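You operate a simulated robot arm through the tools that you are given. There is no shell and no other tool. Be economical: measure what you need, move in short steps, check, and stop when the job is done.

You run a simulated two-armed robot. Do the job below in one go: nothing can be reset, and whatever is moved stays where it is left.

Task
Open the sample drawer, fetch the lime pair and set it in the inside of the sample drawer and shut the drawer again. Take the maroon pair and put it on the start of the detector belt. Put the white cloth on the end of the detector belt. Take the red wand and leave it on the lip of the suction tube. Press the belt stop button two times. Shut the table drawer. Put the blue tube on the top of the box table away on the top of the pairing bench. Put the black flask on the top of the packing bench. The order is free. Set down upright: black flask.

It is judged by the outcome, as a careful person would: the job done as asked, and still so three seconds after it is handed in. It fails if anything else is knocked over, pushed out of place, dropped, spilled or broken. Flat cloth is picked up by pressing the open fingertips on it (5 to 10 N) and closing them slowly along it; thin cloth reads only 2 to 8 mm in the jaws.

Robot
Two 7-joint arms with two-finger parallel grippers on one trunk, on a base that drives. Base frame: it is fixed to the floor where the robot stands at the start and does not move with it; the origin is under the middle of the robot, x ahead of it, y to its left, z up. Lengths are in cm, angles in rad, forces in N, time in s.
The left shoulder is at the start at [5, 16.1, 112.3], the right one opposite. With the tool pointing down near the work surface each hand reaches from about 22 to 68 cm from the robot's upright axis, wherever it stands, measured 20 degrees to its own side. Places, roughly: belt stop button [110, -140, 100]; black flask (8x8x24 cm) [-140, -190, 90]; blue tube (3x2x8 cm) [-100, -130, 80]; end of the detector belt (30x25 cm) [132, -180, 80]; inside of the sample drawer [70, 10, 60]; lime pair (7x12x3 cm) [60, 0, 80]; lip of the suction tube (21x20 cm) [152, -236, 80]; maroon pair (7x12x3 cm) [60, 0, 80]; red wand [100, -75, 75]; sample drawer [60, 10, 70]; start of the detector belt (29x20 cm) [108, -102, 80]; table drawer [-70, -180, 70]; top of the packing bench [50, -320, 80]; top of the pairing bench [-240, -200, 80]; white cloth (4x3x2 cm) [70, -50, 80]. Payload 3.43 kg a hand.
The tool frame of a hand sits at the grasp point between the pads (the TCP): z along the fingers, y along the line on which they close. The tips reach 3 cm beyond it. Largest opening 9.4 cm; finger width 2.8, thickness 1; the body of the gripper, 5 by 9.6 cm, starts 5.5 cm behind the TCP.
Orientation is that of the tool frame in the base frame, as [roll, pitch, yaw] about the fixed x, y, z axes, in that order (R = Rz(yaw) Ry(pitch) Rx(roll)). With the fingers straight down and closing along the base's y, the tool's x points along the base's -x, its y along +y and its z along -z.

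Tools
- The arms move only by the tool apply_moves. It takes "left_steps", "right_steps" or both (then of equal length, played together; a hand with none holds still); each is a list of rows, each a list of 7 numbers: the opening, from 0 (shut) to 1 (fully open), then the shift along the base's x, y, z in units of 150 mm (1.0 is 150 mm), then the turn, a rotation vector about the base's x, y, z in units of 120 degrees (1.0 is 120 degrees). In form: [[jaw, tx, ty, tz, rx, ry, rz], ...]. A call has 1 to 12 rows; each row is the pose to reach, as a shift and turn from the pose commanded when the call began. A call with a number of a shift or a turn outside -1 to 1 is refused whole. Each row takes 0.2 s and may step no farther than 5 cm and 0.15 rad from the row before; otherwise, or with a gripper value out of range, the whole call is refused. A pose out of reach is approached as far as the arm can. The call stops where the force on the tool passes 40 N (or 10 N more than at its start, if that is more) or the arm is blocked; 0.2 s more then pass. Each finger travels about 4.5 cm/s and halts on what it meets, pressing with about 29 N; the grip force reading is that of the motor and also rises with nothing between the fingers. The clock runs only during rows and for 0.2 s after the last one: add rows that repeat a pose to give the fingers time. The reply holds the time, the measured pose of the TCP, the force on the tool along the base axes, the opening and the grip force, in the units named above and with some noise, with the torque about the TCP (base axes, N m) and any sound that the robot's microphone picked up.
- Cameras (640 x 400 px; columns grow to the right, rows downward): "scene" is now at [12.72, -1.38, 121.4]; the picture's right is [-0.20, -0.98, 0.00], its down [-0.72, 0.15, -0.68] and it looks along [0.66, -0.13, -0.74] (base axes); focal length 214 px, centre (320, 200). "left" rides on the left gripper at [7.6, -1.4, -10.3] in its tool frame; the picture's right is [0.18, 0.98, 0.00], its down [-0.75, 0.14, -0.64] and it looks along [-0.63, 0.12, 0.77] (tool axes); focal length 243 px, centre (320, 200). "right" rides on the right gripper at [7.6, 1.4, -10.2] in its tool frame; the picture's right is [-0.18, 0.98, 0.00], its down [-0.75, -0.14, -0.64] and it looks along [-0.63, -0.12, 0.77] (tool axes); focal length 243 px, centre (320, 200). There is no depth. A picture from a camera that has moved, and an enlarged one, comes with that camera's place and axes in the base frame and with its lens. The place of the scene camera against the robot may be out by one fixed shift of up to 2.5 cm in any direction.
- get_image(camera): a new picture of that camera. The clock stands still meanwhile.
- move_column(by): slides the trunk up (or, below 0, down) by that many cm; the arms and the scene camera ride with it, the base frame stays. It gives what a move gives, with no picture.
- drive_base(legs): drives the robot by 1 to 6 legs, each [ahead, left, turn to the left] in cm, cm and rad, along the robot's own axes; the way and the turn of a leg run together, so that a leg with both is an arc; at most 150 cm and 3.142 rad a leg. The arms and the cameras ride along, it lands a little off, and it stops where it bumps. It gives what a move gives.
- aim_head(pan, tilt): turns the head with the scene camera to pan (to the left, within 1.396 rad either way) and tilt (down, from -0.506 to 1.204), counted from straight ahead of the robot. It gives what a move gives.
- inspect(camera, box): a new picture of the part [left, top, right, bottom] of that camera's present view, enlarged. The clock stands still meanwhile.
- sign_off(): hands the job in; it is judged then, once.

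Work in short steps. Places have to be worked out from the pictures, the camera data and where the tool is seen: move nearer, look again, correct. Check each grasp and each placing, and mend what went wrong. You have 483 turns and 238 pictures in all, those below and enlarged ones among them. Open the grippers and draw the arms clear of the work before you hand the job in, unless the task says otherwise.

The tools are called as a command line: name --argument value ..., lists and objects as JSON in quotes. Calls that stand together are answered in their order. apply_moves: Moves the arms, as the interface text tells. Its arguments: {"type":"object","properties":{"left_steps":{"type":"array"},"right_steps":{"type":"array"}},"required":[]} The other tools are called the same way: move_column (by) slides the trunk up or down; drive_base (legs) drives the base; aim_head (pan, tilt) turns the head that bears the scene camera; get_image (camera) takes a picture; inspect (camera, box) takes an enlarged picture of a part of a camera's view; sign_off () hands the job in.

At the start:

```text
time_s: 0.0
left_tcp_pos: [43.2, 5.36, 110.65]
left_tool_rot: [3.142, 0.002, -3.139]
left_ft_force: [0.3, 0.5, 0.1]
left_ft_torque: [0.01, 0.01, 0.01]
left_finger_gap: 9.37
left_gripper_force: 0.1
right_tcp_pos: [37.64, -28.43, 108.4]
right_tool_rot: [3.141, -0.002, 3.14]
right_ft_force: [0.4, 0.5, -0.6]
right_ft_torque: [-0.02, 0.01, 0.0]
right_finger_gap: 9.39
right_gripper_force: 0.0
trunk travel left (down, up): [-15.0, 11.7]
robot x, y, heading: [0.25, -0.3, -0.008]
head pan, tilt: [-0.199, 0.827]
```

scene: 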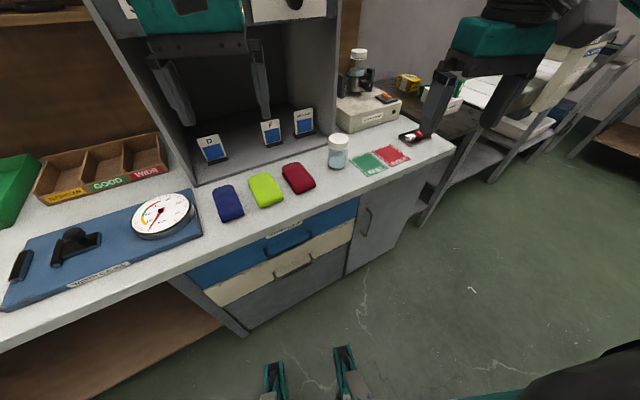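
right: 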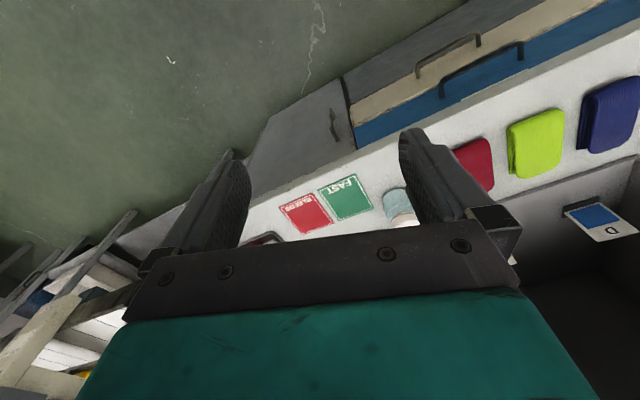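
left: 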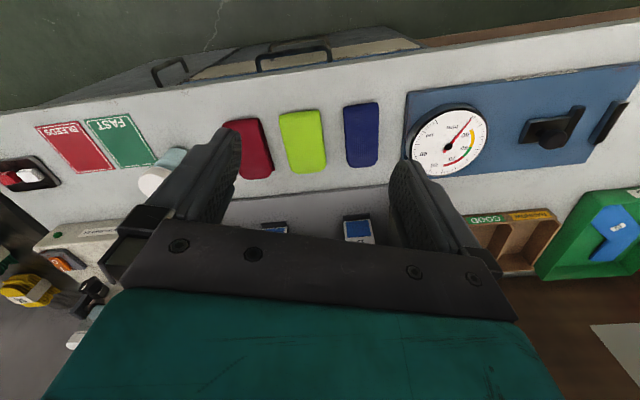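

I start by enlarging the scene view to identify the drawers and small objects.

inspect --camera "scene" --box '[180, 130, 440, 330]'

inspect --camera "scene" --box '[320, 20, 640, 220]'

```text
2.00 times, centred on (310, 230) of scene
camera zoom: at [12.72, -1.38, 121.4], right [-0.2, -0.98, 0.0], down [-0.72, 0.15, -0.68], along [0.66, -0.13, -0.74], focal length 429 px, centre (340, 140)
```

zoom: 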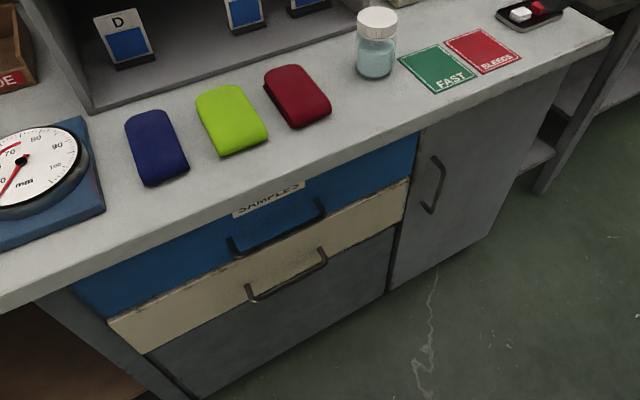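

```text
2.00 times, centred on (480, 120) of scene
camera zoom: at [12.72, -1.38, 121.4], right [-0.2, -0.98, 0.0], down [-0.72, 0.15, -0.68], along [0.66, -0.13, -0.74], focal length 429 px, centre (0, 360)
```

zoom: 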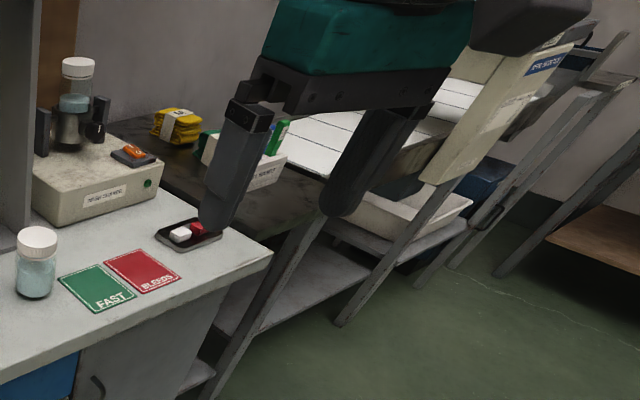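

The lime pair triangulates to about [55, 4.5, 82]; the bench front looks yawed about 0.31 rad. The samples drawer is the blue upper one. I back up a bit and turn to face the bench squarely.

drive_base --legs '[[-10, 0, 0], [0, 0, 0.32]]'

aim_head --pan -0.2 --tilt 0.75

get_image --camera "scene"

get_image --camera "right"

```text
time_s: 2.2
left_tcp_pos: [29.36, 18.68, 110.65]
left_tool_rot: [-3.141, 0.0, -2.821]
left_ft_force: [0.3, 0.0, 0.3]
left_ft_torque: [-0.02, 0.02, -0.02]
left_finger_gap: 9.39
left_gripper_force: 0.1
right_tcp_pos: [34.82, -15.17, 108.5]
right_tool_rot: [3.141, 0.0, -2.822]
right_ft_force: [0.5, -0.7, -0.2]
right_ft_torque: [0.02, 0.01, 0.02]
right_finger_gap: 9.38
right_gripper_force: 0.2
trunk travel left (down, up): [-15.0, 11.7]
robot x, y, heading: [-10.1, 0.06, 0.316]
head pan, tilt: [-0.199, 0.827]
```

```text
time_s: 2.8
left_tcp_pos: [29.44, 18.54, 110.77]
left_tool_rot: [-3.14, 0.003, -2.82]
left_ft_force: [-0.4, -0.3, 0.1]
left_ft_torque: [-0.02, -0.01, 0.0]
left_finger_gap: 9.4
left_gripper_force: 0.0
right_tcp_pos: [34.66, -15.26, 108.48]
right_tool_rot: [3.139, 0.0, -2.823]
right_ft_force: [1.0, 0.6, 0.0]
right_ft_torque: [0.0, 0.02, -0.01]
right_finger_gap: 9.41
right_gripper_force: 0.0
trunk travel left (down, up): [-15.0, 11.7]
robot x, y, heading: [-9.84, -0.3, 0.317]
head pan, tilt: [-0.201, 0.75]
```

```text
232 pictures are left
camera scene: at [3.05, 2.43, 122.02], right [0.12, -0.99, 0.0], down [-0.68, -0.08, -0.73], along [0.73, 0.09, -0.68], focal length 214 px, centre (320, 200)
```

scene: 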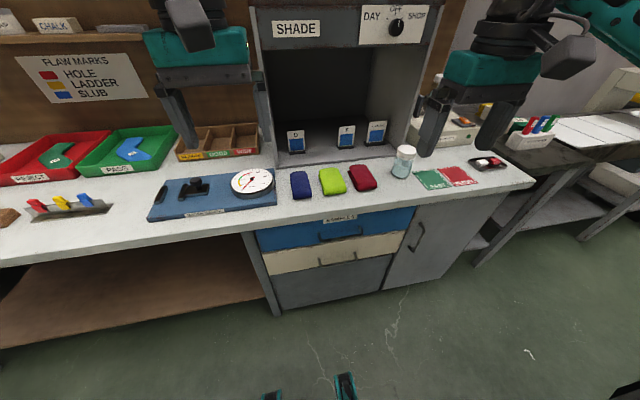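

```text
231 pictures are left
camera right: at [27.11, -16.28, 118.8], right [-0.13, 0.99, 0.0], down [0.76, 0.1, 0.64], along [0.64, 0.09, -0.77], focal length 243 px, centre (320, 200)
```

right: 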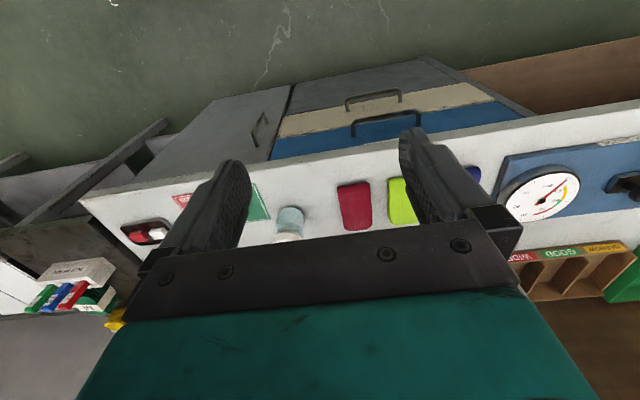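

The bench is now square to the robot (heading 0.317 matches edge angle). I zoom on the drawer handle in both views to triangulate it.

inspect --camera "scene" --box '[250, 150, 450, 275]'

inspect --camera "right" --box '[260, 60, 500, 210]'

```text
3.20 times, centred on (350, 212) of scene
camera zoom: at [3.05, 2.43, 122.02], right [0.12, -0.99, 0.0], down [-0.68, -0.08, -0.73], along [0.73, 0.09, -0.68], focal length 686 px, centre (224, 160)
```

zoom: 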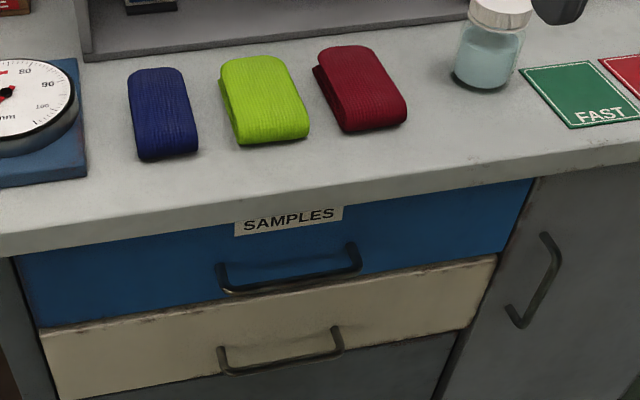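

```text
2.67 times, centred on (380, 135) of right
camera zoom: at [27.11, -16.28, 118.8], right [-0.13, 0.99, 0.0], down [0.76, 0.1, 0.64], along [0.64, 0.09, -0.77], focal length 647 px, centre (160, 373)
```

zoom: 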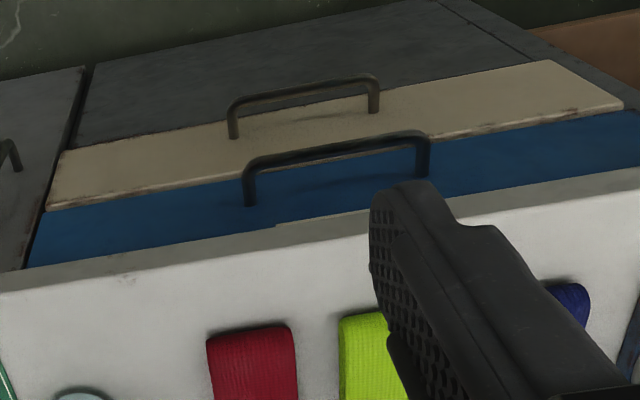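

Handle bar triangulates to about [45, 1, 66.5], running along the bench. I'll lower the trunk and turn the right hand so its fingers point ahead with vertical closing.

move_column --by -13

apply_moves --right_steps '[[0.6, 0, 0, 0, 0.046, -0.023, -0.036], [0.6, 0, 0, 0, 0.091, -0.046, -0.072], [0.6, 0, 0, 0, 0.137, -0.069, -0.108], [0.6, 0, 0, 0, 0.182, -0.092, -0.144], [0.6, 0, 0, 0, 0.228, -0.115, -0.18], [0.6, 0, 0, 0, 0.273, -0.138, -0.216], [0.6, 0, 0, 0, 0.319, -0.161, -0.252], [0.6, 0, 0, 0, 0.364, -0.184, -0.2885]]'

```text
time_s: 4.4
left_tcp_pos: [29.48, 18.64, 97.8]
left_tool_rot: [-3.141, 0.003, -2.82]
left_ft_force: [0.5, 0.4, -0.1]
left_ft_torque: [0.0, -0.01, -0.03]
left_finger_gap: 9.4
left_gripper_force: 0.0
right_tcp_pos: [34.88, -15.11, 95.51]
right_tool_rot: [3.14, 0.002, -2.824]
right_ft_force: [-0.9, -0.2, 0.3]
right_ft_torque: [0.0, -0.03, -0.03]
right_finger_gap: 9.41
right_gripper_force: 0.0
trunk travel left (down, up): [-2.0, 24.7]
robot x, y, heading: [-9.85, -0.3, 0.325]
head pan, tilt: [-0.201, 0.75]
```

```text
time_s: 6.2
left_tcp_pos: [29.39, 18.71, 97.65]
left_tool_rot: [-3.141, 0.002, -2.822]
left_ft_force: [0.4, 0.4, -0.4]
left_ft_torque: [0.01, -0.01, -0.01]
left_finger_gap: 9.42
left_gripper_force: 0.0
right_tcp_pos: [34.69, -15.22, 95.54]
right_tool_rot: [2.354, 0.338, 2.673]
right_ft_force: [1.2, -0.3, 0.3]
right_ft_torque: [-0.01, -0.04, -0.01]
right_finger_gap: 5.63
right_gripper_force: 0.2
trunk travel left (down, up): [-2.0, 24.7]
robot x, y, heading: [-10.3, 0.14, 0.318]
head pan, tilt: [-0.201, 0.75]
```

The turn tracks well. I continue the second half of the turn while lowering.

apply_moves --right_steps '[[0.6, 0, 0, -0.1, 0.046, -0.023, -0.036], [0.6, 0, 0, -0.2, 0.091, -0.046, -0.072], [0.6, 0, 0, -0.3, 0.137, -0.069, -0.108], [0.6, 0, 0, -0.4, 0.182, -0.092, -0.144], [0.6, 0, 0, -0.5, 0.228, -0.115, -0.18], [0.6, 0, 0, -0.6, 0.273, -0.138, -0.216], [0.6, 0, 0, -0.8, 0.319, -0.161, -0.252], [0.6, 0, 0, -0.97, 0.364, -0.184, -0.2885]]'

```text
time_s: 8.0
left_tcp_pos: [29.46, 18.65, 97.71]
left_tool_rot: [3.141, 0.003, -2.821]
left_ft_force: [0.6, -0.1, -0.3]
left_ft_torque: [-0.02, -0.01, 0.01]
left_finger_gap: 9.4
left_gripper_force: 0.1
right_tcp_pos: [35.77, -22.86, 86.47]
right_tool_rot: [1.585, 0.001, 1.906]
right_ft_force: [-0.6, 0.0, 0.5]
right_ft_torque: [0.02, 0.02, 0.01]
right_finger_gap: 5.67
right_gripper_force: 0.0
right hand out of reach, approached as far as the arm can: row 2, 3, 4, 5, 6, 7, 8
trunk travel left (down, up): [-2.0, 24.7]
robot x, y, heading: [-10.32, -0.11, 0.319]
head pan, tilt: [-0.201, 0.75]
```

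The orientation is right but the position was partly out of reach; I try a spot a bit further ahead.

apply_moves --right_steps '[[0.6, 0.08, 0.08, -0.1, 0, 0, 0], [0.6, 0.16, 0.16, -0.25, 0, 0, 0], [0.6, 0.25, 0.24, -0.4, 0, 0, 0], [0.6, 0.25, 0.24, -0.4, 0, 0, 0]]'

get_image --camera "right"

get_image --camera "scene"

```text
time_s: 9.0
left_tcp_pos: [29.4, 18.62, 97.69]
left_tool_rot: [3.141, 0.003, -2.822]
left_ft_force: [0.4, -0.9, 1.0]
left_ft_torque: [0.01, 0.0, -0.01]
left_finger_gap: 9.41
left_gripper_force: 0.2
right_tcp_pos: [36.73, -24.69, 85.04]
right_tool_rot: [1.574, 0.002, 1.895]
right_ft_force: [0.0, -0.5, 0.4]
right_ft_torque: [0.02, 0.01, 0.01]
right_finger_gap: 5.65
right_gripper_force: 0.2
right hand out of reach, approached as far as the arm can: row 1, 2, 3, 4
trunk travel left (down, up): [-2.0, 24.7]
robot x, y, heading: [-9.85, 0.05, 0.319]
head pan, tilt: [-0.201, 0.75]
```

```text
228 pictures are left
camera right: at [24.55, -20.73, 86.51], right [0.06, -0.17, 0.98], down [-0.37, -0.92, -0.14], along [0.93, -0.35, -0.12], focal length 243 px, centre (320, 200)
```

right: 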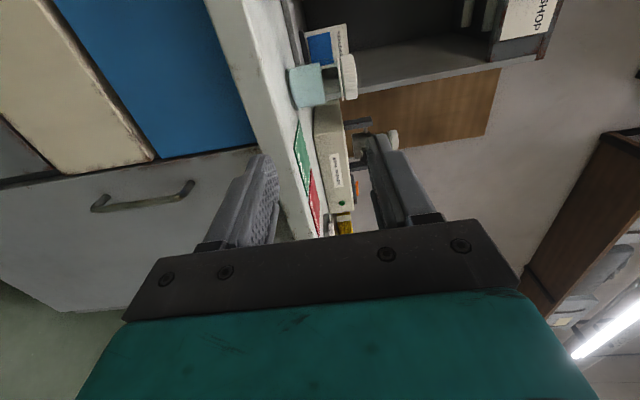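

```text
227 pictures are left
camera scene: at [3.05, 2.43, 109.02], right [0.12, -0.99, 0.0], down [-0.68, -0.08, -0.73], along [0.73, 0.09, -0.68], focal length 214 px, centre (320, 200)
```

scene: 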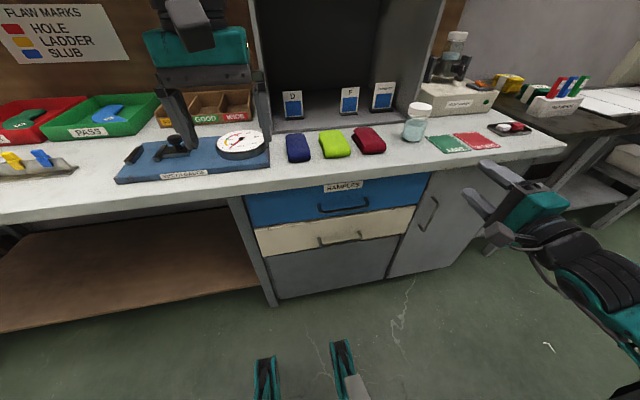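

The fully level posture is hard for the arm; I pitch the fingers about 35° downward and see whether the commanded spot becomes reachable.

apply_moves --right_steps '[[0.6, 0, 0, 0, -0.018, 0.054, 0], [0.6, 0, 0, 0, -0.036, 0.108, 0], [0.6, 0, 0, 0, -0.054, 0.162, 0], [0.6, 0, 0, 0, -0.072, 0.216, 0], [0.6, 0, 0, 0, -0.09, 0.272, 0], [0.6, 0, 0, 0, -0.09, 0.272, 0], [0.6, 0, 0, 0, -0.09, 0.272, 0]]'

```text
time_s: 10.6
left_tcp_pos: [29.43, 18.62, 97.72]
left_tool_rot: [-3.141, 0.001, -2.82]
left_ft_force: [0.1, 0.3, 0.8]
left_ft_torque: [0.01, 0.04, 0.02]
left_finger_gap: 9.42
left_gripper_force: 0.0
right_tcp_pos: [36.76, -24.42, 84.89]
right_tool_rot: [2.17, -0.002, 1.891]
right_ft_force: [0.8, -0.8, 0.3]
right_ft_torque: [0.0, -0.01, -0.01]
right_finger_gap: 5.63
right_gripper_force: 0.0
right hand out of reach, approached as far as the arm can: row 3, 4
trunk travel left (down, up): [-2.0, 24.7]
robot x, y, heading: [-10.02, -0.11, 0.32]
head pan, tilt: [-0.201, 0.75]
```

It appears reachable now with the pitch; I move toward the pre-grasp spot in front of the handle.

apply_moves --right_steps '[[0.6, 0, 0.13, -0.08, 0, 0, 0], [0.6, 0, 0.26, -0.16, 0, 0, 0], [0.6, 0, 0.4, -0.25, 0, 0, 0], [0.6, 0, 0.53, -0.33, 0, 0, 0], [0.6, 0, 0.66, -0.41, 0, 0, 0], [0.6, 0, 0.8, -0.5, 0, 0, 0], [0.6, 0, 0.8, -0.5, 0, 0, 0]]'

```text
time_s: 12.2
left_tcp_pos: [29.37, 18.67, 97.77]
left_tool_rot: [-3.142, 0.003, -2.821]
left_ft_force: [0.0, -0.3, 0.0]
left_ft_torque: [0.01, 0.0, 0.03]
left_finger_gap: 9.4
left_gripper_force: 0.1
right_tcp_pos: [37.91, -14.7, 81.09]
right_tool_rot: [2.171, 0.003, 1.892]
right_ft_force: [-0.3, -0.3, -0.2]
right_ft_torque: [0.0, -0.01, 0.0]
right_finger_gap: 5.64
right_gripper_force: 0.0
right hand out of reach, approached as far as the arm can: row 1, 2, 3, 4, 5, 6, 7
trunk travel left (down, up): [-2.0, 24.7]
robot x, y, heading: [-10.21, 0.11, 0.325]
head pan, tilt: [-0.201, 0.75]
```

Still limited. I try the opposite roll (camera to the right), first going back 90° about the finger axis.

apply_moves --right_steps '[[0.6, 0, 0, 0, -0.053, -0.0175, 0.039], [0.6, 0, 0, 0, -0.106, -0.035, 0.078], [0.6, 0, 0, 0, -0.159, -0.0525, 0.117], [0.6, 0, 0, 0, -0.212, -0.07, 0.155], [0.6, 0, 0, 0, -0.265, -0.0875, 0.194], [0.6, 0, 0, 0, -0.319, -0.105, 0.233], [0.6, 0, 0, 0, -0.372, -0.122, 0.272], [0.6, 0, 0, 0, -0.425, -0.14, 0.311], [0.6, 0, 0, 0, -0.478, -0.157, 0.35], [0.6, 0, 0, 0, -0.531, -0.175, 0.389], [0.6, 0, 0, 0, -0.584, -0.192, 0.4275]]'

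apply_moves --right_steps '[[0.6, 0, 0, 0, -0.053, -0.0175, 0.039], [0.6, 0, 0, 0, -0.106, -0.035, 0.078], [0.6, 0, 0, 0, -0.159, -0.0525, 0.117], [0.6, 0, 0, 0, -0.212, -0.07, 0.155], [0.6, 0, 0, 0, -0.265, -0.0875, 0.194], [0.6, 0, 0, 0, -0.319, -0.105, 0.233], [0.6, 0, 0, 0, -0.372, -0.122, 0.272], [0.6, 0, 0, 0, -0.425, -0.14, 0.311], [0.6, 0, 0, 0, -0.478, -0.157, 0.35], [0.6, 0, 0, 0, -0.531, -0.175, 0.389], [0.6, 0, 0, 0, -0.584, -0.192, 0.4275]]'

apply_moves --right_steps '[[0.6, 0, 0.13, -0.08, 0, 0, 0], [0.6, 0, 0.26, -0.16, 0, 0, 0], [0.6, 0, 0.4, -0.25, 0, 0, 0], [0.6, 0, 0.53, -0.33, 0, 0, 0], [0.6, 0, 0.66, -0.41, 0, 0, 0], [0.6, 0, 0.8, -0.6, 0, 0, 0], [0.6, 0, 0.8, -0.6, 0, 0, 0]]'

```text
time_s: 14.6
left_tcp_pos: [29.45, 18.69, 97.77]
left_tool_rot: [3.141, 0.004, -2.821]
left_ft_force: [-0.1, 0.0, 0.3]
left_ft_torque: [-0.01, 0.0, 0.02]
left_finger_gap: 9.4
left_gripper_force: 0.0
right_tcp_pos: [37.91, -14.63, 81.17]
right_tool_rot: [3.135, 0.961, -2.819]
right_ft_force: [0.3, -0.3, 0.3]
right_ft_torque: [-0.01, -0.04, 0.0]
right_finger_gap: 5.66
right_gripper_force: 0.1
trunk travel left (down, up): [-2.0, 24.7]
robot x, y, heading: [-10.41, 0.16, 0.318]
head pan, tilt: [-0.201, 0.75]
```

```text
time_s: 17.2
left_tcp_pos: [29.5, 18.78, 97.73]
left_tool_rot: [-3.141, 0.0, -2.821]
left_ft_force: [-0.1, -0.8, -0.8]
left_ft_torque: [-0.02, 0.02, -0.02]
left_finger_gap: 9.37
left_gripper_force: 0.0
right_tcp_pos: [34.7, -10.89, 76.19]
right_tool_rot: [-2.329, 0.065, -1.232]
right_ft_force: [-0.3, 0.5, -0.2]
right_ft_torque: [-0.03, -0.02, -0.01]
right_finger_gap: 5.63
right_gripper_force: 0.0
right hand out of reach, approached as far as the arm can: row 10, 11
trunk travel left (down, up): [-2.0, 24.7]
robot x, y, heading: [-9.85, -0.21, 0.32]
head pan, tilt: [-0.201, 0.75]
stopped in row 11 (right hand): the arm was blocked; the commanded pose is now the measured one
```

```text
time_s: 18.8
left_tcp_pos: [29.47, 18.61, 97.66]
left_tool_rot: [-3.141, 0.0, -2.821]
left_ft_force: [-0.6, 0.0, 0.2]
left_ft_torque: [-0.02, -0.01, -0.02]
left_finger_gap: 9.41
left_gripper_force: 0.0
right_tcp_pos: [34.92, 0.26, 69.58]
right_tool_rot: [-2.332, 0.06, -1.237]
right_ft_force: [1.0, 0.0, 0.2]
right_ft_torque: [0.01, 0.0, 0.01]
right_finger_gap: 5.64
right_gripper_force: 0.0
right hand out of reach, approached as far as the arm can: row 1, 2, 3, 4, 5, 6, 7
trunk travel left (down, up): [-2.0, 24.7]
robot x, y, heading: [-10.06, 0.03, 0.32]
head pan, tilt: [-0.201, 0.75]
```

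This roll works: the hand is at n≈33 cm, 10 cm short of the handle. I look with the right camera.

get_image --camera "right"

get_image --camera "scene"

```text
226 pictures are left
camera right: at [29.57, -10.1, 75.25], right [-0.71, -0.01, -0.7], down [-0.58, 0.56, 0.59], along [0.39, 0.83, -0.4], focal length 243 px, centre (320, 200)
```

right: 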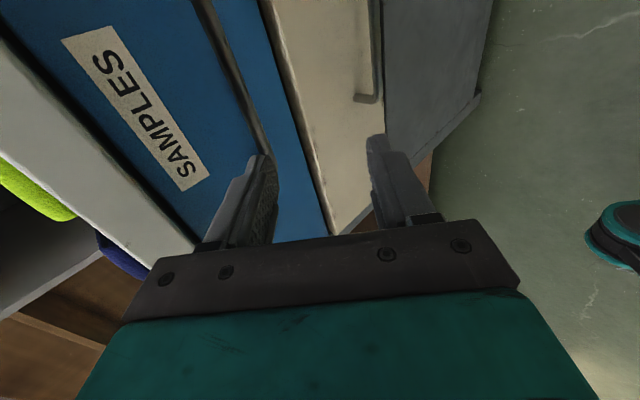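

```text
225 pictures are left
camera scene: at [3.06, 2.45, 109.02], right [0.12, -0.99, 0.0], down [-0.68, -0.08, -0.73], along [0.73, 0.09, -0.68], focal length 214 px, centre (320, 200)
```

scene: 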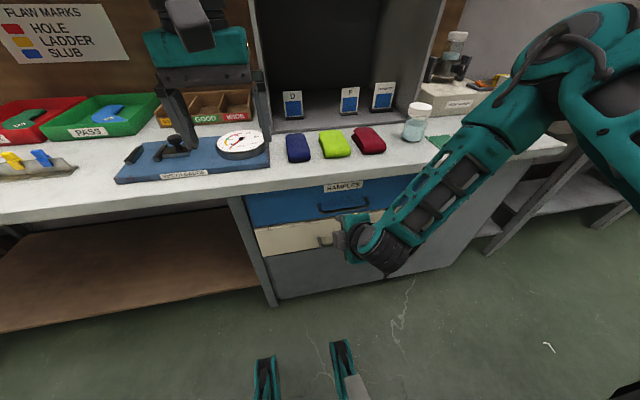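

The bar refines to n≈42.5, z≈67.8 (along the bench normal). I move to a pre-grasp point up-front of it with a narrower opening.

apply_moves --right_steps '[[0.4, 0.09, -0.027, 0.08, 0, 0, 0], [0.4, 0.18, -0.054, 0.16, 0, 0, 0], [0.4, 0.265, -0.081, 0.24, 0, 0, 0], [0.4, 0.265, -0.081, 0.24, 0, 0, 0]]'

get_image --camera "right"

```text
time_s: 19.8
left_tcp_pos: [29.47, 18.61, 97.7]
left_tool_rot: [-3.14, 0.0, -2.822]
left_ft_force: [0.3, 0.9, -0.4]
left_ft_torque: [0.03, -0.01, 0.0]
left_finger_gap: 9.38
left_gripper_force: 0.1
right_tcp_pos: [38.95, -0.69, 73.38]
right_tool_rot: [-2.329, 0.064, -1.234]
right_ft_force: [0.0, 0.5, -1.7]
right_ft_torque: [0.01, 0.01, 0.01]
right_finger_gap: 3.75
right_gripper_force: 0.1
trunk travel left (down, up): [-2.0, 24.7]
robot x, y, heading: [-9.56, 0.14, 0.318]
head pan, tilt: [-0.201, 0.75]
```

```text
224 pictures are left
camera right: at [33.57, -11.16, 78.9], right [-0.71, -0.01, -0.7], down [-0.59, 0.55, 0.59], along [0.38, 0.83, -0.4], focal length 243 px, centre (320, 200)
```

right: 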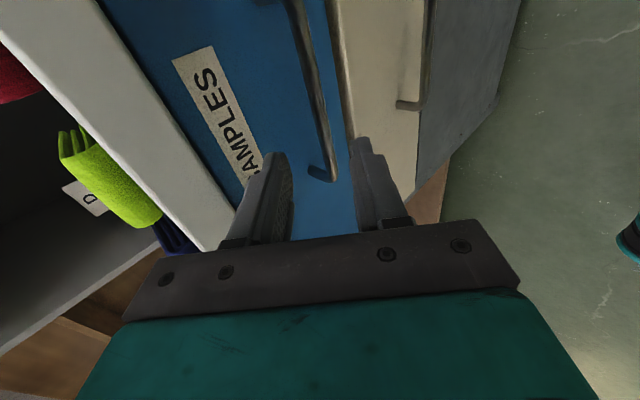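

The bar runs between the finger planes ahead (n≈42.9, z≈67.8, spanning s 7–20). I advance 6 cm along the fingers and then close.

apply_moves --right_steps '[[0.4, 0.07, 0.023, -0.068, 0, 0, 0], [0.4, 0.14, 0.046, -0.136, 0, 0, 0], [0.4, 0.21, 0.069, -0.205, 0, 0, 0], [0.4, 0.277, 0.091, -0.272, 0, 0, 0], [0.4, 0.277, 0.091, -0.272, 0, 0, 0]]'

get_image --camera "right"

```text
time_s: 21.0
left_tcp_pos: [29.52, 18.7, 97.74]
left_tool_rot: [-3.141, -0.001, -2.82]
left_ft_force: [-1.4, 0.0, 0.5]
left_ft_torque: [0.02, -0.02, 0.01]
left_finger_gap: 9.37
left_gripper_force: 0.0
right_tcp_pos: [43.03, 0.57, 69.09]
right_tool_rot: [-2.328, 0.066, -1.233]
right_ft_force: [0.1, 0.5, 0.6]
right_ft_torque: [0.01, -0.05, -0.01]
right_finger_gap: 3.75
right_gripper_force: 0.0
trunk travel left (down, up): [-2.0, 24.7]
robot x, y, heading: [-10.26, 0.01, 0.322]
head pan, tilt: [-0.201, 0.75]
```

```text
223 pictures are left
camera right: at [37.66, -9.8, 74.7], right [-0.71, -0.01, -0.7], down [-0.59, 0.55, 0.59], along [0.38, 0.83, -0.4], focal length 243 px, centre (320, 200)
```

right: 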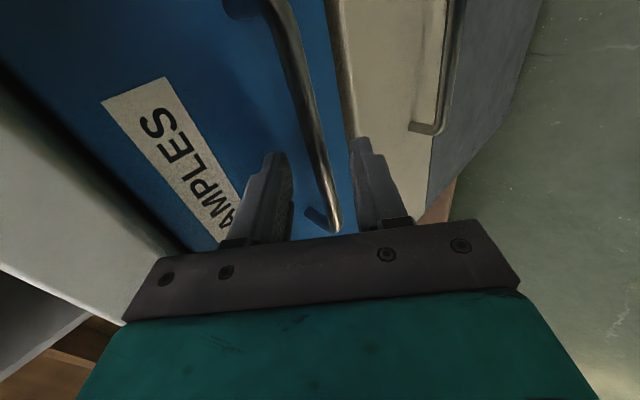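

The bar passes between the fingers. I close the jaws.

apply_moves --right_steps '[[0.2, 0, 0, 0, 0, 0, 0], [0, 0, 0, 0, 0, 0, 0], [0, 0, 0, 0, 0, 0, 0], [0, 0, 0, 0, 0, 0, 0], [0, 0, 0, 0, 0, 0, 0]]'

```text
time_s: 22.2
left_tcp_pos: [29.56, 18.67, 97.7]
left_tool_rot: [-3.141, -0.001, -2.821]
left_ft_force: [-0.3, -0.2, 0.2]
left_ft_torque: [0.02, -0.02, -0.01]
left_finger_gap: 9.42
left_gripper_force: 0.0
right_tcp_pos: [42.95, 0.58, 69.09]
right_tool_rot: [-2.33, 0.063, -1.231]
right_ft_force: [-2.1, -1.9, -2.6]
right_ft_torque: [-0.9, -0.27, 0.99]
right_finger_gap: 1.13
right_gripper_force: 44.5
trunk travel left (down, up): [-2.0, 24.7]
robot x, y, heading: [-10.04, -0.11, 0.318]
head pan, tilt: [-0.201, 0.75]
```

The bar is gripped (gap 1.13). I pull by driving straight back.

drive_base --legs '[[-10, 0, 0], [-10, 0, 0]]'

get_image --camera "scene"

```text
time_s: 24.1
left_tcp_pos: [10.25, 12.5, 97.72]
left_tool_rot: [3.141, 0.001, -2.82]
left_ft_force: [0.6, -0.7, -0.8]
left_ft_torque: [-0.02, -0.01, 0.03]
left_finger_gap: 9.4
left_gripper_force: 0.2
right_tcp_pos: [23.63, -5.78, 69.11]
right_tool_rot: [-2.329, 0.063, -1.23]
right_ft_force: [-0.7, 4.0, -4.9]
right_ft_torque: [-0.99, -0.28, 0.79]
right_finger_gap: 1.14
right_gripper_force: 44.6
trunk travel left (down, up): [-2.0, 24.7]
robot x, y, heading: [-29.02, -6.5, 0.319]
head pan, tilt: [-0.201, 0.75]
```

```text
222 pictures are left
camera scene: at [-16.16, -3.89, 109.01], right [0.12, -0.99, 0.0], down [-0.68, -0.08, -0.73], along [0.73, 0.09, -0.68], focal length 214 px, centre (320, 200)
```

scene: 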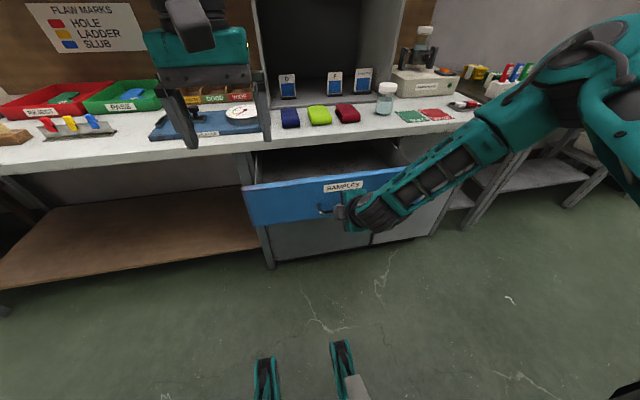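

The drawer is open by 20 cm. I release, back off along the fingers, then raise the trunk.

apply_moves --right_steps '[[0.4, 0, 0, 0, 0, 0, 0], [0.4, 0, 0, 0, 0, 0, 0], [0.4, -0.07, -0.023, 0.068, 0, 0, 0], [0.4, -0.14, -0.046, 0.136, 0, 0, 0], [0.4, -0.21, -0.069, 0.205, 0, 0, 0], [0.4, -0.3, -0.1, 0.35, 0, 0, 0], [0.4, -0.4, -0.13, 0.55, 0, 0, 0], [0.4, -0.4, -0.13, 0.75, 0, 0, 0]]'

move_column --by 13

```text
time_s: 25.9
left_tcp_pos: [10.16, 12.35, 97.72]
left_tool_rot: [3.141, 0.0, -2.819]
left_ft_force: [-0.3, 0.7, 0.4]
left_ft_torque: [0.01, 0.0, -0.04]
left_finger_gap: 9.39
left_gripper_force: 0.1
right_tcp_pos: [17.89, -7.81, 80.34]
right_tool_rot: [-2.33, 0.064, -1.233]
right_ft_force: [-0.3, -0.9, 1.1]
right_ft_torque: [-0.01, -0.02, -0.01]
right_finger_gap: 3.77
right_gripper_force: 0.0
trunk travel left (down, up): [-2.0, 24.7]
robot x, y, heading: [-29.24, -6.77, 0.32]
head pan, tilt: [-0.201, 0.75]
```

```text
time_s: 27.5
left_tcp_pos: [10.28, 12.44, 110.67]
left_tool_rot: [-3.141, 0.002, -2.821]
left_ft_force: [0.3, 1.3, 0.6]
left_ft_torque: [0.01, 0.04, -0.02]
left_finger_gap: 9.38
left_gripper_force: 0.0
right_tcp_pos: [17.77, -7.82, 93.46]
right_tool_rot: [-2.327, 0.064, -1.233]
right_ft_force: [0.0, 0.9, 0.5]
right_ft_torque: [0.0, -0.04, 0.02]
right_finger_gap: 3.77
right_gripper_force: 0.0
trunk travel left (down, up): [-15.0, 11.7]
robot x, y, heading: [-28.91, -6.76, 0.322]
head pan, tilt: [-0.201, 0.75]
```

Now I turn the right hand back to fingers-down in two stages.

apply_moves --right_steps '[[0.8, 0, 0, 0.04, 0.047, 0.0155, -0.046], [0.8, 0, 0, 0.08, 0.095, 0.031, -0.093], [0.8, 0, 0, 0.12, 0.142, 0.047, -0.139], [0.8, 0, 0, 0.16, 0.189, 0.062, -0.185], [0.8, 0, 0, 0.2, 0.236, 0.078, -0.232], [0.8, 0, 0, 0.25, 0.284, 0.093, -0.278], [0.8, 0, 0, 0.3, 0.331, 0.109, -0.325], [0.8, 0, 0, 0.35, 0.378, 0.124, -0.371], [0.8, 0, 0, 0.4, 0.425, 0.14, -0.417], [0.8, 0, 0, 0.45, 0.473, 0.155, -0.464], [0.8, 0, 0, 0.5, 0.52, 0.171, -0.51]]'

apply_moves --right_steps '[[0.8, 0, 0, 0, -0.02, 0.061, 0], [0.8, 0, 0, 0, -0.04, 0.122, 0], [0.8, 0, 0, 0, -0.06, 0.184, 0], [0.8, 0, 0, 0, -0.08, 0.245, 0], [0.8, 0, 0, 0, -0.1, 0.307, 0], [0.8, 0, 0, 0, -0.121, 0.368, 0]]'

```text
time_s: 29.9
left_tcp_pos: [10.24, 12.32, 110.57]
left_tool_rot: [3.141, 0.001, -2.821]
left_ft_force: [-0.4, -0.5, 0.4]
left_ft_torque: [-0.04, 0.0, -0.02]
left_finger_gap: 9.4
left_gripper_force: 0.0
right_tcp_pos: [17.83, -7.85, 100.92]
right_tool_rot: [3.098, 0.878, -2.872]
right_ft_force: [-0.6, 0.9, -0.3]
right_ft_torque: [0.02, -0.02, 0.02]
right_finger_gap: 7.51
right_gripper_force: 0.0
trunk travel left (down, up): [-15.0, 11.7]
robot x, y, heading: [-28.86, -6.36, 0.321]
head pan, tilt: [-0.201, 0.75]
```

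```text
time_s: 31.3
left_tcp_pos: [10.27, 12.28, 110.61]
left_tool_rot: [3.141, 0.0, -2.821]
left_ft_force: [-0.1, -0.5, -0.3]
left_ft_torque: [0.0, -0.01, 0.04]
left_finger_gap: 9.39
left_gripper_force: 0.0
right_tcp_pos: [17.72, -7.79, 100.88]
right_tool_rot: [3.131, 0.066, -2.85]
right_ft_force: [0.3, 0.1, 0.3]
right_ft_torque: [-0.01, 0.01, 0.02]
right_finger_gap: 7.53
right_gripper_force: 0.1
trunk travel left (down, up): [-15.0, 11.7]
robot x, y, heading: [-29.39, -6.26, 0.319]
head pan, tilt: [-0.201, 0.75]
```

I straighten the last tilt and drive 18 cm ahead so the pairs are within reach.

apply_moves --right_steps '[[1, 0, 0, 0.1, -0.01, 0.03, 0.014], [1, 0, 0, 0.3, -0.01, 0.03, 0.014]]'

drive_base --legs '[[18, 0, 0]]'

get_image --camera "right"

get_image --camera "scene"

```text
time_s: 31.9
left_tcp_pos: [10.2, 12.3, 110.64]
left_tool_rot: [3.14, 0.001, -2.821]
left_ft_force: [0.0, 0.4, 0.3]
left_ft_torque: [0.03, -0.04, 0.02]
left_finger_gap: 9.4
left_gripper_force: 0.0
right_tcp_pos: [17.78, -7.86, 105.41]
right_tool_rot: [3.133, 0.001, -2.823]
right_ft_force: [-0.4, -0.4, 0.4]
right_ft_torque: [0.01, 0.03, -0.01]
right_finger_gap: 9.4
right_gripper_force: 0.1
trunk travel left (down, up): [-15.0, 11.7]
robot x, y, heading: [-29.35, -6.21, 0.316]
head pan, tilt: [-0.201, 0.75]
```

```text
time_s: 33.4
left_tcp_pos: [27.56, 18.23, 110.64]
left_tool_rot: [-3.141, 0.0, -2.818]
left_ft_force: [1.0, 0.6, -1.0]
left_ft_torque: [0.0, 0.01, -0.01]
left_finger_gap: 9.4
left_gripper_force: 0.0
right_tcp_pos: [35.17, -1.76, 105.35]
right_tool_rot: [3.133, 0.003, -2.82]
right_ft_force: [-0.2, 0.6, -0.8]
right_ft_torque: [0.02, 0.0, 0.02]
right_finger_gap: 9.41
right_gripper_force: 0.1
trunk travel left (down, up): [-15.0, 11.7]
robot x, y, heading: [-11.77, -0.69, 0.323]
head pan, tilt: [-0.201, 0.75]
```

```text
221 pictures are left
camera right: at [27.48, -3.11, 115.62], right [-0.14, 0.99, 0.01], down [0.76, 0.1, 0.64], along [0.64, 0.09, -0.77], focal length 243 px, centre (320, 200)
```

right: 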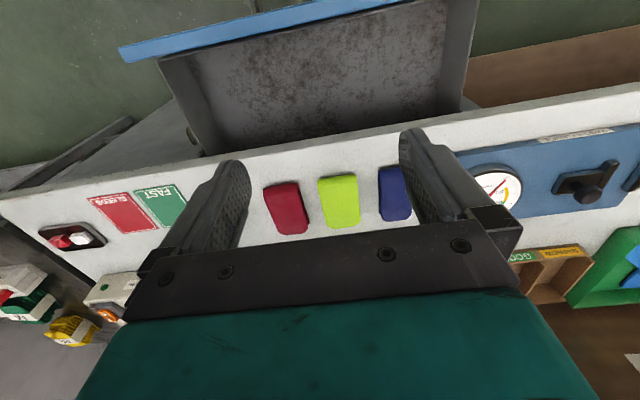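

```text
220 pictures are left
camera scene: at [1.23, 1.88, 122.01], right [0.12, -0.99, 0.0], down [-0.68, -0.08, -0.73], along [0.73, 0.09, -0.68], focal length 214 px, centre (320, 200)
```

scene: 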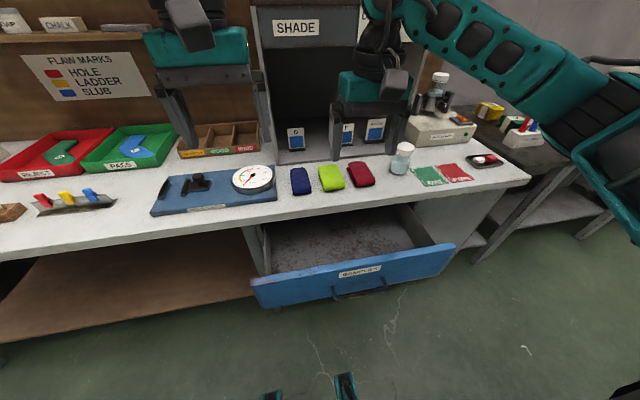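

Drawer is empty and open; lime sits at about n=54.2, s=13.1 with 10 cm spacing to its neighbours. I bring the right hand above it.

apply_moves --right_steps '[[0.95, 0.25, 0.075, 0, 0, 0, 0], [0.95, 0.5, 0.15, 0, 0, 0, 0], [0.95, 0.75, 0.23, 0, 0, 0, 0], [0.95, 1.0, 0.305, 0, 0, 0, 0], [0.95, 1.0, 0.305, -0.2, 0, 0, 0], [0.95, 1.0, 0.305, -0.5, 0, 0, 0]]'

apply_moves --right_steps '[[0.95, 0.17, 0.05, -0.1, 0, 0, 0], [0.95, 0.346, 0.105, -0.2, 0, 0, 0], [0.95, 0.346, 0.105, -0.2, 0, 0, 0]]'

get_image --camera "right"

```text
time_s: 34.8
left_tcp_pos: [27.65, 18.22, 110.72]
left_tool_rot: [3.141, -0.003, -2.819]
left_ft_force: [-0.6, -1.2, -1.0]
left_ft_torque: [0.0, 0.01, -0.02]
left_finger_gap: 9.4
left_gripper_force: 0.0
right_tcp_pos: [49.99, 2.6, 97.73]
right_tool_rot: [3.133, 0.004, -2.82]
right_ft_force: [0.9, -0.4, -0.3]
right_ft_torque: [0.0, -0.04, 0.03]
right_finger_gap: 8.94
right_gripper_force: 0.0
trunk travel left (down, up): [-15.0, 11.7]
robot x, y, heading: [-11.42, -0.2, 0.318]
head pan, tilt: [-0.201, 0.75]
```

```text
time_s: 35.6
left_tcp_pos: [27.55, 18.14, 110.7]
left_tool_rot: [-3.14, -0.001, -2.819]
left_ft_force: [-0.6, 0.3, -0.4]
left_ft_torque: [0.0, -0.03, -0.01]
left_finger_gap: 9.39
left_gripper_force: 0.1
right_tcp_pos: [54.9, 3.89, 94.89]
right_tool_rot: [3.133, 0.002, -2.819]
right_ft_force: [-0.1, -1.5, -0.1]
right_ft_torque: [0.0, -0.01, 0.01]
right_finger_gap: 8.92
right_gripper_force: 0.2
right hand out of reach, approached as far as the arm can: row 2, 3
trunk travel left (down, up): [-15.0, 11.7]
robot x, y, heading: [-11.79, -0.54, 0.323]
head pan, tilt: [-0.201, 0.75]
```

```text
219 pictures are left
camera right: at [47.13, 2.66, 105.18], right [-0.14, 0.99, 0.01], down [0.76, 0.1, 0.64], along [0.64, 0.1, -0.77], focal length 243 px, centre (320, 200)
```

right: 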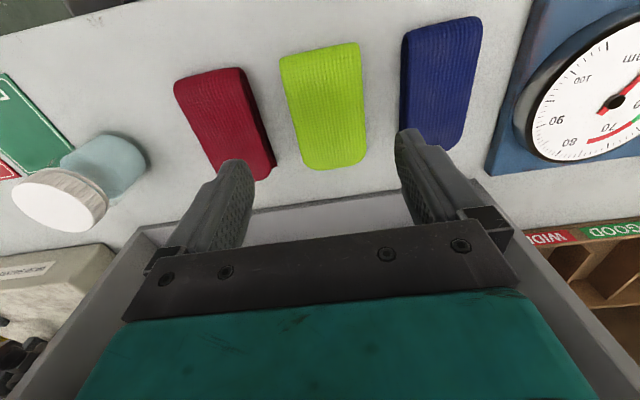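

The lime pair centre is at (55.1, 4.4), nearly under the TCP. I descend.

apply_moves --right_steps '[[0.95, 0, 0.02, -0.25, 0, 0, 0], [0.95, 0, 0.03, -0.5, 0, 0, 0], [0.95, 0, 0.03, -0.65, 0, 0, 0], [0.95, 0, 0.03, -0.74, 0, 0, 0], [0.95, 0, 0.03, -0.74, 0, 0, 0]]'

get_image --camera "right"

```text
time_s: 36.8
left_tcp_pos: [27.53, 18.2, 110.63]
left_tool_rot: [-3.141, 0.0, -2.818]
left_ft_force: [-0.6, -0.5, -0.3]
left_ft_torque: [0.04, 0.01, -0.01]
left_finger_gap: 9.42
left_gripper_force: 0.1
right_tcp_pos: [53.87, 4.01, 83.8]
right_tool_rot: [3.133, 0.004, -2.819]
right_ft_force: [0.3, -0.2, 1.0]
right_ft_torque: [0.01, 0.0, -0.02]
right_finger_gap: 8.91
right_gripper_force: 0.0
right hand out of reach, approached as far as the arm can: row 2, 3, 4, 5
trunk travel left (down, up): [-15.0, 11.7]
robot x, y, heading: [-11.85, -0.71, 0.314]
head pan, tilt: [-0.201, 0.75]
```

```text
218 pictures are left
camera right: at [46.21, 2.85, 94.1], right [-0.14, 0.99, 0.01], down [0.76, 0.1, 0.64], along [0.64, 0.09, -0.77], focal length 243 px, centre (320, 200)
```

right: 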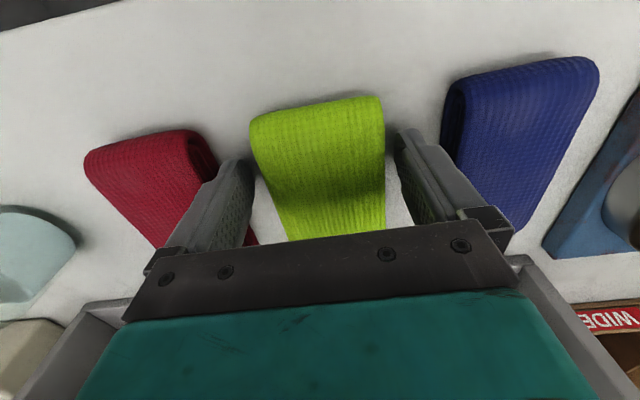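

The fingers straddle the lime pair. I go 0.8 cm lower and close.

apply_moves --right_steps '[[0.95, 0, 0, -0.055, 0, 0, 0], [0.7, 0, 0, -0.055, 0, 0, 0], [0.4, 0, 0, -0.055, 0, 0, 0], [0.3, 0, 0, -0.055, 0, 0, 0], [0.3, 0, 0, -0.055, 0, 0, 0], [0.3, 0, 0, -0.055, 0, 0, 0]]'

```text
time_s: 38.2
left_tcp_pos: [27.53, 18.2, 110.81]
left_tool_rot: [-3.141, 0.002, -2.819]
left_ft_force: [0.2, -0.6, 0.4]
left_ft_torque: [-0.03, 0.01, 0.0]
left_finger_gap: 9.38
left_gripper_force: 0.1
right_tcp_pos: [53.88, 4.09, 83.02]
right_tool_rot: [3.135, 0.004, -2.82]
right_ft_force: [-1.2, 1.1, 1.0]
right_ft_torque: [0.12, 0.0, 0.03]
right_finger_gap: 7.17
right_gripper_force: 28.7
trunk travel left (down, up): [-15.0, 11.7]
robot x, y, heading: [-11.87, -0.72, 0.323]
head pan, tilt: [-0.201, 0.75]
```

Gripped at 7.2 cm. I lift and carry it back over the drawer.

apply_moves --right_steps '[[0.3, 0, 0, 0.2, 0, 0, 0], [0.3, 0, 0, 0.45, 0, 0, 0], [0.3, -0.2, -0.066, 0.55, 0, 0, 0], [0.3, -0.45, -0.148, 0.55, 0, 0, 0], [0.3, -0.7, -0.23, 0.55, 0, 0, 0], [0.3, -0.95, -0.312, 0.55, 0, 0, 0]]'

apply_moves --right_steps '[[0.3, -0.157, -0.055, -0.1, 0, 0, 0], [0.3, -0.157, -0.055, -0.35, 0, 0, 0], [0.3, -0.157, -0.055, -0.6, 0, 0, 0], [0.3, -0.157, -0.055, -0.8, 0, 0, 0]]'

get_image --camera "scene"

get_image --camera "right"

```text
time_s: 39.6
left_tcp_pos: [27.56, 18.25, 110.74]
left_tool_rot: [-3.141, -0.001, -2.819]
left_ft_force: [0.6, 1.1, -0.1]
left_ft_torque: [-0.01, 0.02, 0.03]
left_finger_gap: 9.41
left_gripper_force: 0.1
right_tcp_pos: [54.38, 4.82, 90.09]
right_tool_rot: [3.134, 0.003, -2.819]
right_ft_force: [0.0, 0.8, -0.3]
right_ft_torque: [-0.01, 0.02, 0.0]
right_finger_gap: 7.17
right_gripper_force: 29.1
right hand out of reach, approached as far as the arm can: row 1, 2, 3, 4, 5, 6
trunk travel left (down, up): [-15.0, 11.7]
robot x, y, heading: [-11.9, -0.61, 0.32]
head pan, tilt: [-0.201, 0.75]
```

```text
time_s: 40.5
left_tcp_pos: [27.51, 18.03, 110.84]
left_tool_rot: [3.14, 0.001, -2.816]
left_ft_force: [0.8, -0.5, 0.4]
left_ft_torque: [0.04, 0.0, 0.03]
left_finger_gap: 9.4
left_gripper_force: 0.0
right_tcp_pos: [54.94, 1.32, 82.99]
right_tool_rot: [3.135, 0.023, -2.957]
right_ft_force: [-11.9, -8.6, 20.6]
right_ft_torque: [-1.21, 0.22, -0.6]
right_finger_gap: 7.19
right_gripper_force: 28.2
right hand out of reach, approached as far as the arm can: row 1, 2
trunk travel left (down, up): [-15.0, 11.7]
robot x, y, heading: [-11.75, -0.81, 0.327]
head pan, tilt: [-0.201, 0.75]
stopped in row 4 (right hand): the force on the tool passed its limit at 214 N (the readings are from after the stop); the commanded pose is now the measured one
```

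```text
217 pictures are left
camera scene: at [0.99, 1.66, 122.09], right [0.12, -0.99, 0.0], down [-0.68, -0.08, -0.73], along [0.73, 0.09, -0.68], focal length 214 px, centre (320, 200)
```

scene: 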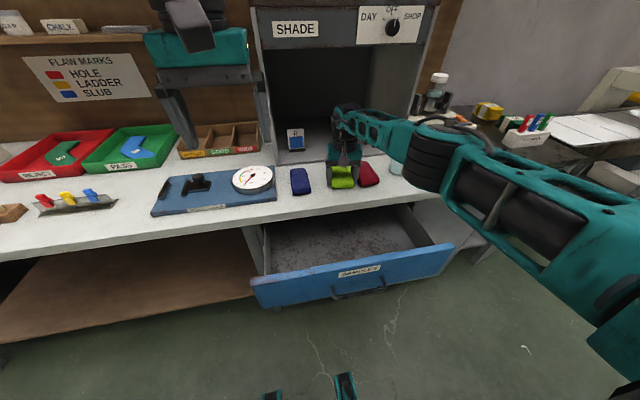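

```text
216 pictures are left
camera right: at [46.94, 1.15, 93.22], right [0.0, 1.0, 0.01], down [0.75, -0.01, 0.66], along [0.66, 0.01, -0.75], focal length 243 px, centre (320, 200)
```

right: 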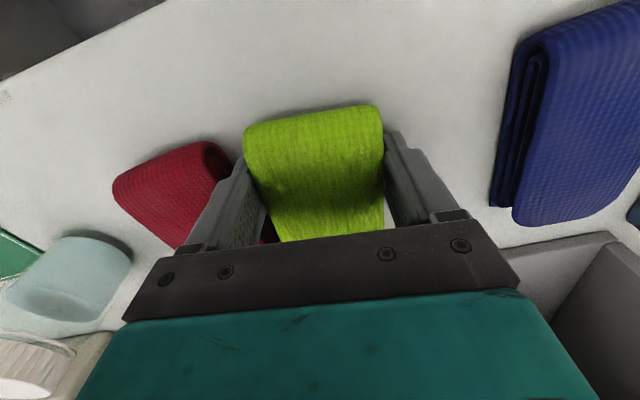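

The arm's reach solver stuck near its limit and pressed down; lime is still held. I instead lift with the trunk and back away with the base, checking each step.

move_column --by 8

```text
time_s: 41.6
left_tcp_pos: [27.52, 18.35, 118.57]
left_tool_rot: [3.141, 0.0, -2.816]
left_ft_force: [0.1, -0.2, -0.4]
left_ft_torque: [0.03, -0.02, -0.04]
left_finger_gap: 9.4
left_gripper_force: 0.0
right_tcp_pos: [55.05, 1.68, 90.5]
right_tool_rot: [3.136, 0.021, -2.952]
right_ft_force: [-0.5, 0.3, -0.6]
right_ft_torque: [0.0, 0.08, -0.02]
right_finger_gap: 7.16
right_gripper_force: 29.0
trunk travel left (down, up): [-23.0, 3.7]
robot x, y, heading: [-12.12, -0.62, 0.32]
head pan, tilt: [-0.201, 0.75]
```

Lifted clear. I drive back 18 cm so the lime is above the open drawer.

drive_base --legs '[[-18, 0, 0]]'

get_image --camera "scene"

get_image --camera "right"

```text
time_s: 43.1
left_tcp_pos: [10.73, 12.62, 118.73]
left_tool_rot: [3.141, 0.0, -2.817]
left_ft_force: [-1.3, 0.3, -0.4]
left_ft_torque: [-0.03, -0.01, 0.04]
left_finger_gap: 9.39
left_gripper_force: 0.1
right_tcp_pos: [38.11, -4.04, 90.43]
right_tool_rot: [3.134, 0.023, -2.954]
right_ft_force: [0.4, 0.2, -0.7]
right_ft_torque: [0.01, 0.01, 0.01]
right_finger_gap: 7.16
right_gripper_force: 28.8
trunk travel left (down, up): [-23.0, 3.7]
robot x, y, heading: [-28.9, -5.99, 0.322]
head pan, tilt: [-0.201, 0.75]
```

```text
215 pictures are left
camera scene: at [-15.7, -3.75, 130.03], right [0.12, -0.99, 0.0], down [-0.68, -0.08, -0.73], along [0.73, 0.09, -0.68], focal length 214 px, centre (320, 200)
```

scene: 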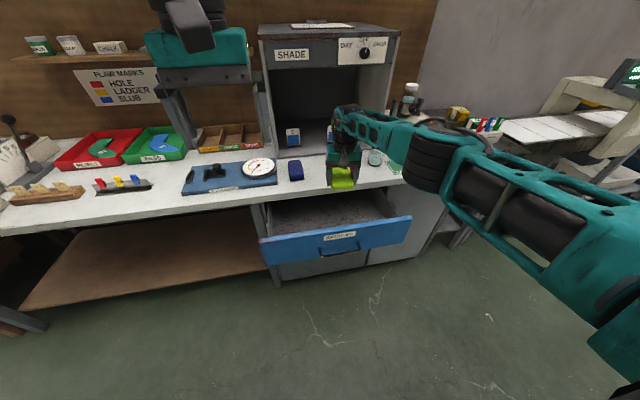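

```text
214 pictures are left
camera right: at [30.15, -4.29, 100.77], right [0.0, 1.0, 0.01], down [0.75, 0.0, 0.66], along [0.66, 0.01, -0.75], focal length 243 px, centre (320, 200)
```

right: 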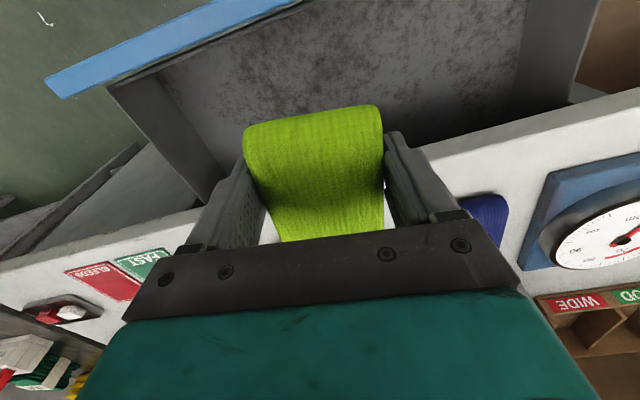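

The lime would come within about 1 cm of the bench edge, so I back 2.5 cm more before lowering.

drive_base --legs '[[-2.5, 0, 0]]'

move_column --by -16

get_image --camera "scene"

get_image --camera "right"

```text
time_s: 44.0
left_tcp_pos: [8.3, 11.84, 118.71]
left_tool_rot: [-3.141, -0.001, -2.815]
left_ft_force: [-0.1, -0.5, -0.5]
left_ft_torque: [0.02, -0.07, 0.05]
left_finger_gap: 9.39
left_gripper_force: 0.0
right_tcp_pos: [35.7, -4.9, 90.63]
right_tool_rot: [3.137, 0.023, -2.954]
right_ft_force: [0.3, -0.2, -1.1]
right_ft_torque: [0.0, 0.02, 0.0]
right_finger_gap: 7.16
right_gripper_force: 29.2
trunk travel left (down, up): [-23.0, 3.7]
robot x, y, heading: [-30.88, -6.78, 0.323]
head pan, tilt: [-0.201, 0.75]
```

```text
time_s: 45.8
left_tcp_pos: [8.39, 11.93, 102.63]
left_tool_rot: [3.141, 0.0, -2.816]
left_ft_force: [0.1, 1.0, 0.1]
left_ft_torque: [0.01, -0.01, 0.03]
left_finger_gap: 9.38
left_gripper_force: 0.0
right_tcp_pos: [35.92, -4.91, 74.59]
right_tool_rot: [3.134, 0.021, -2.954]
right_ft_force: [-0.3, 0.1, -1.1]
right_ft_torque: [0.0, 0.03, -0.01]
right_finger_gap: 7.16
right_gripper_force: 29.0
trunk travel left (down, up): [-7.0, 19.7]
robot x, y, heading: [-30.75, -7.45, 0.324]
head pan, tilt: [-0.201, 0.75]
```

```text
213 pictures are left
camera scene: at [-18.01, -4.52, 114.03], right [0.12, -0.99, 0.0], down [-0.68, -0.08, -0.73], along [0.73, 0.09, -0.68], focal length 214 px, centre (320, 200)
```

scene: 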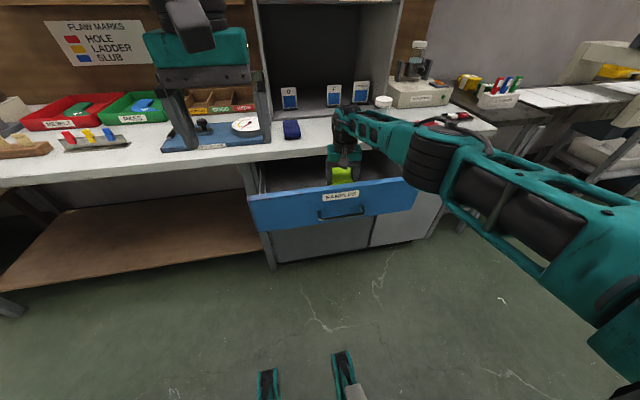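

```text
212 pictures are left
camera right: at [27.82, -5.06, 84.73], right [0.0, 1.0, 0.01], down [0.75, 0.0, 0.66], along [0.66, 0.01, -0.75], focal length 243 px, centre (320, 200)
```

right: 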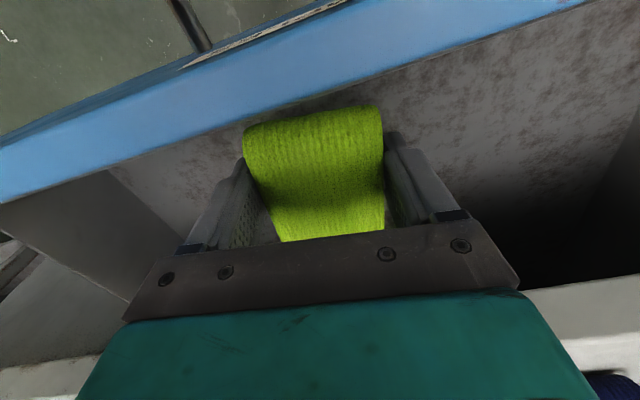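

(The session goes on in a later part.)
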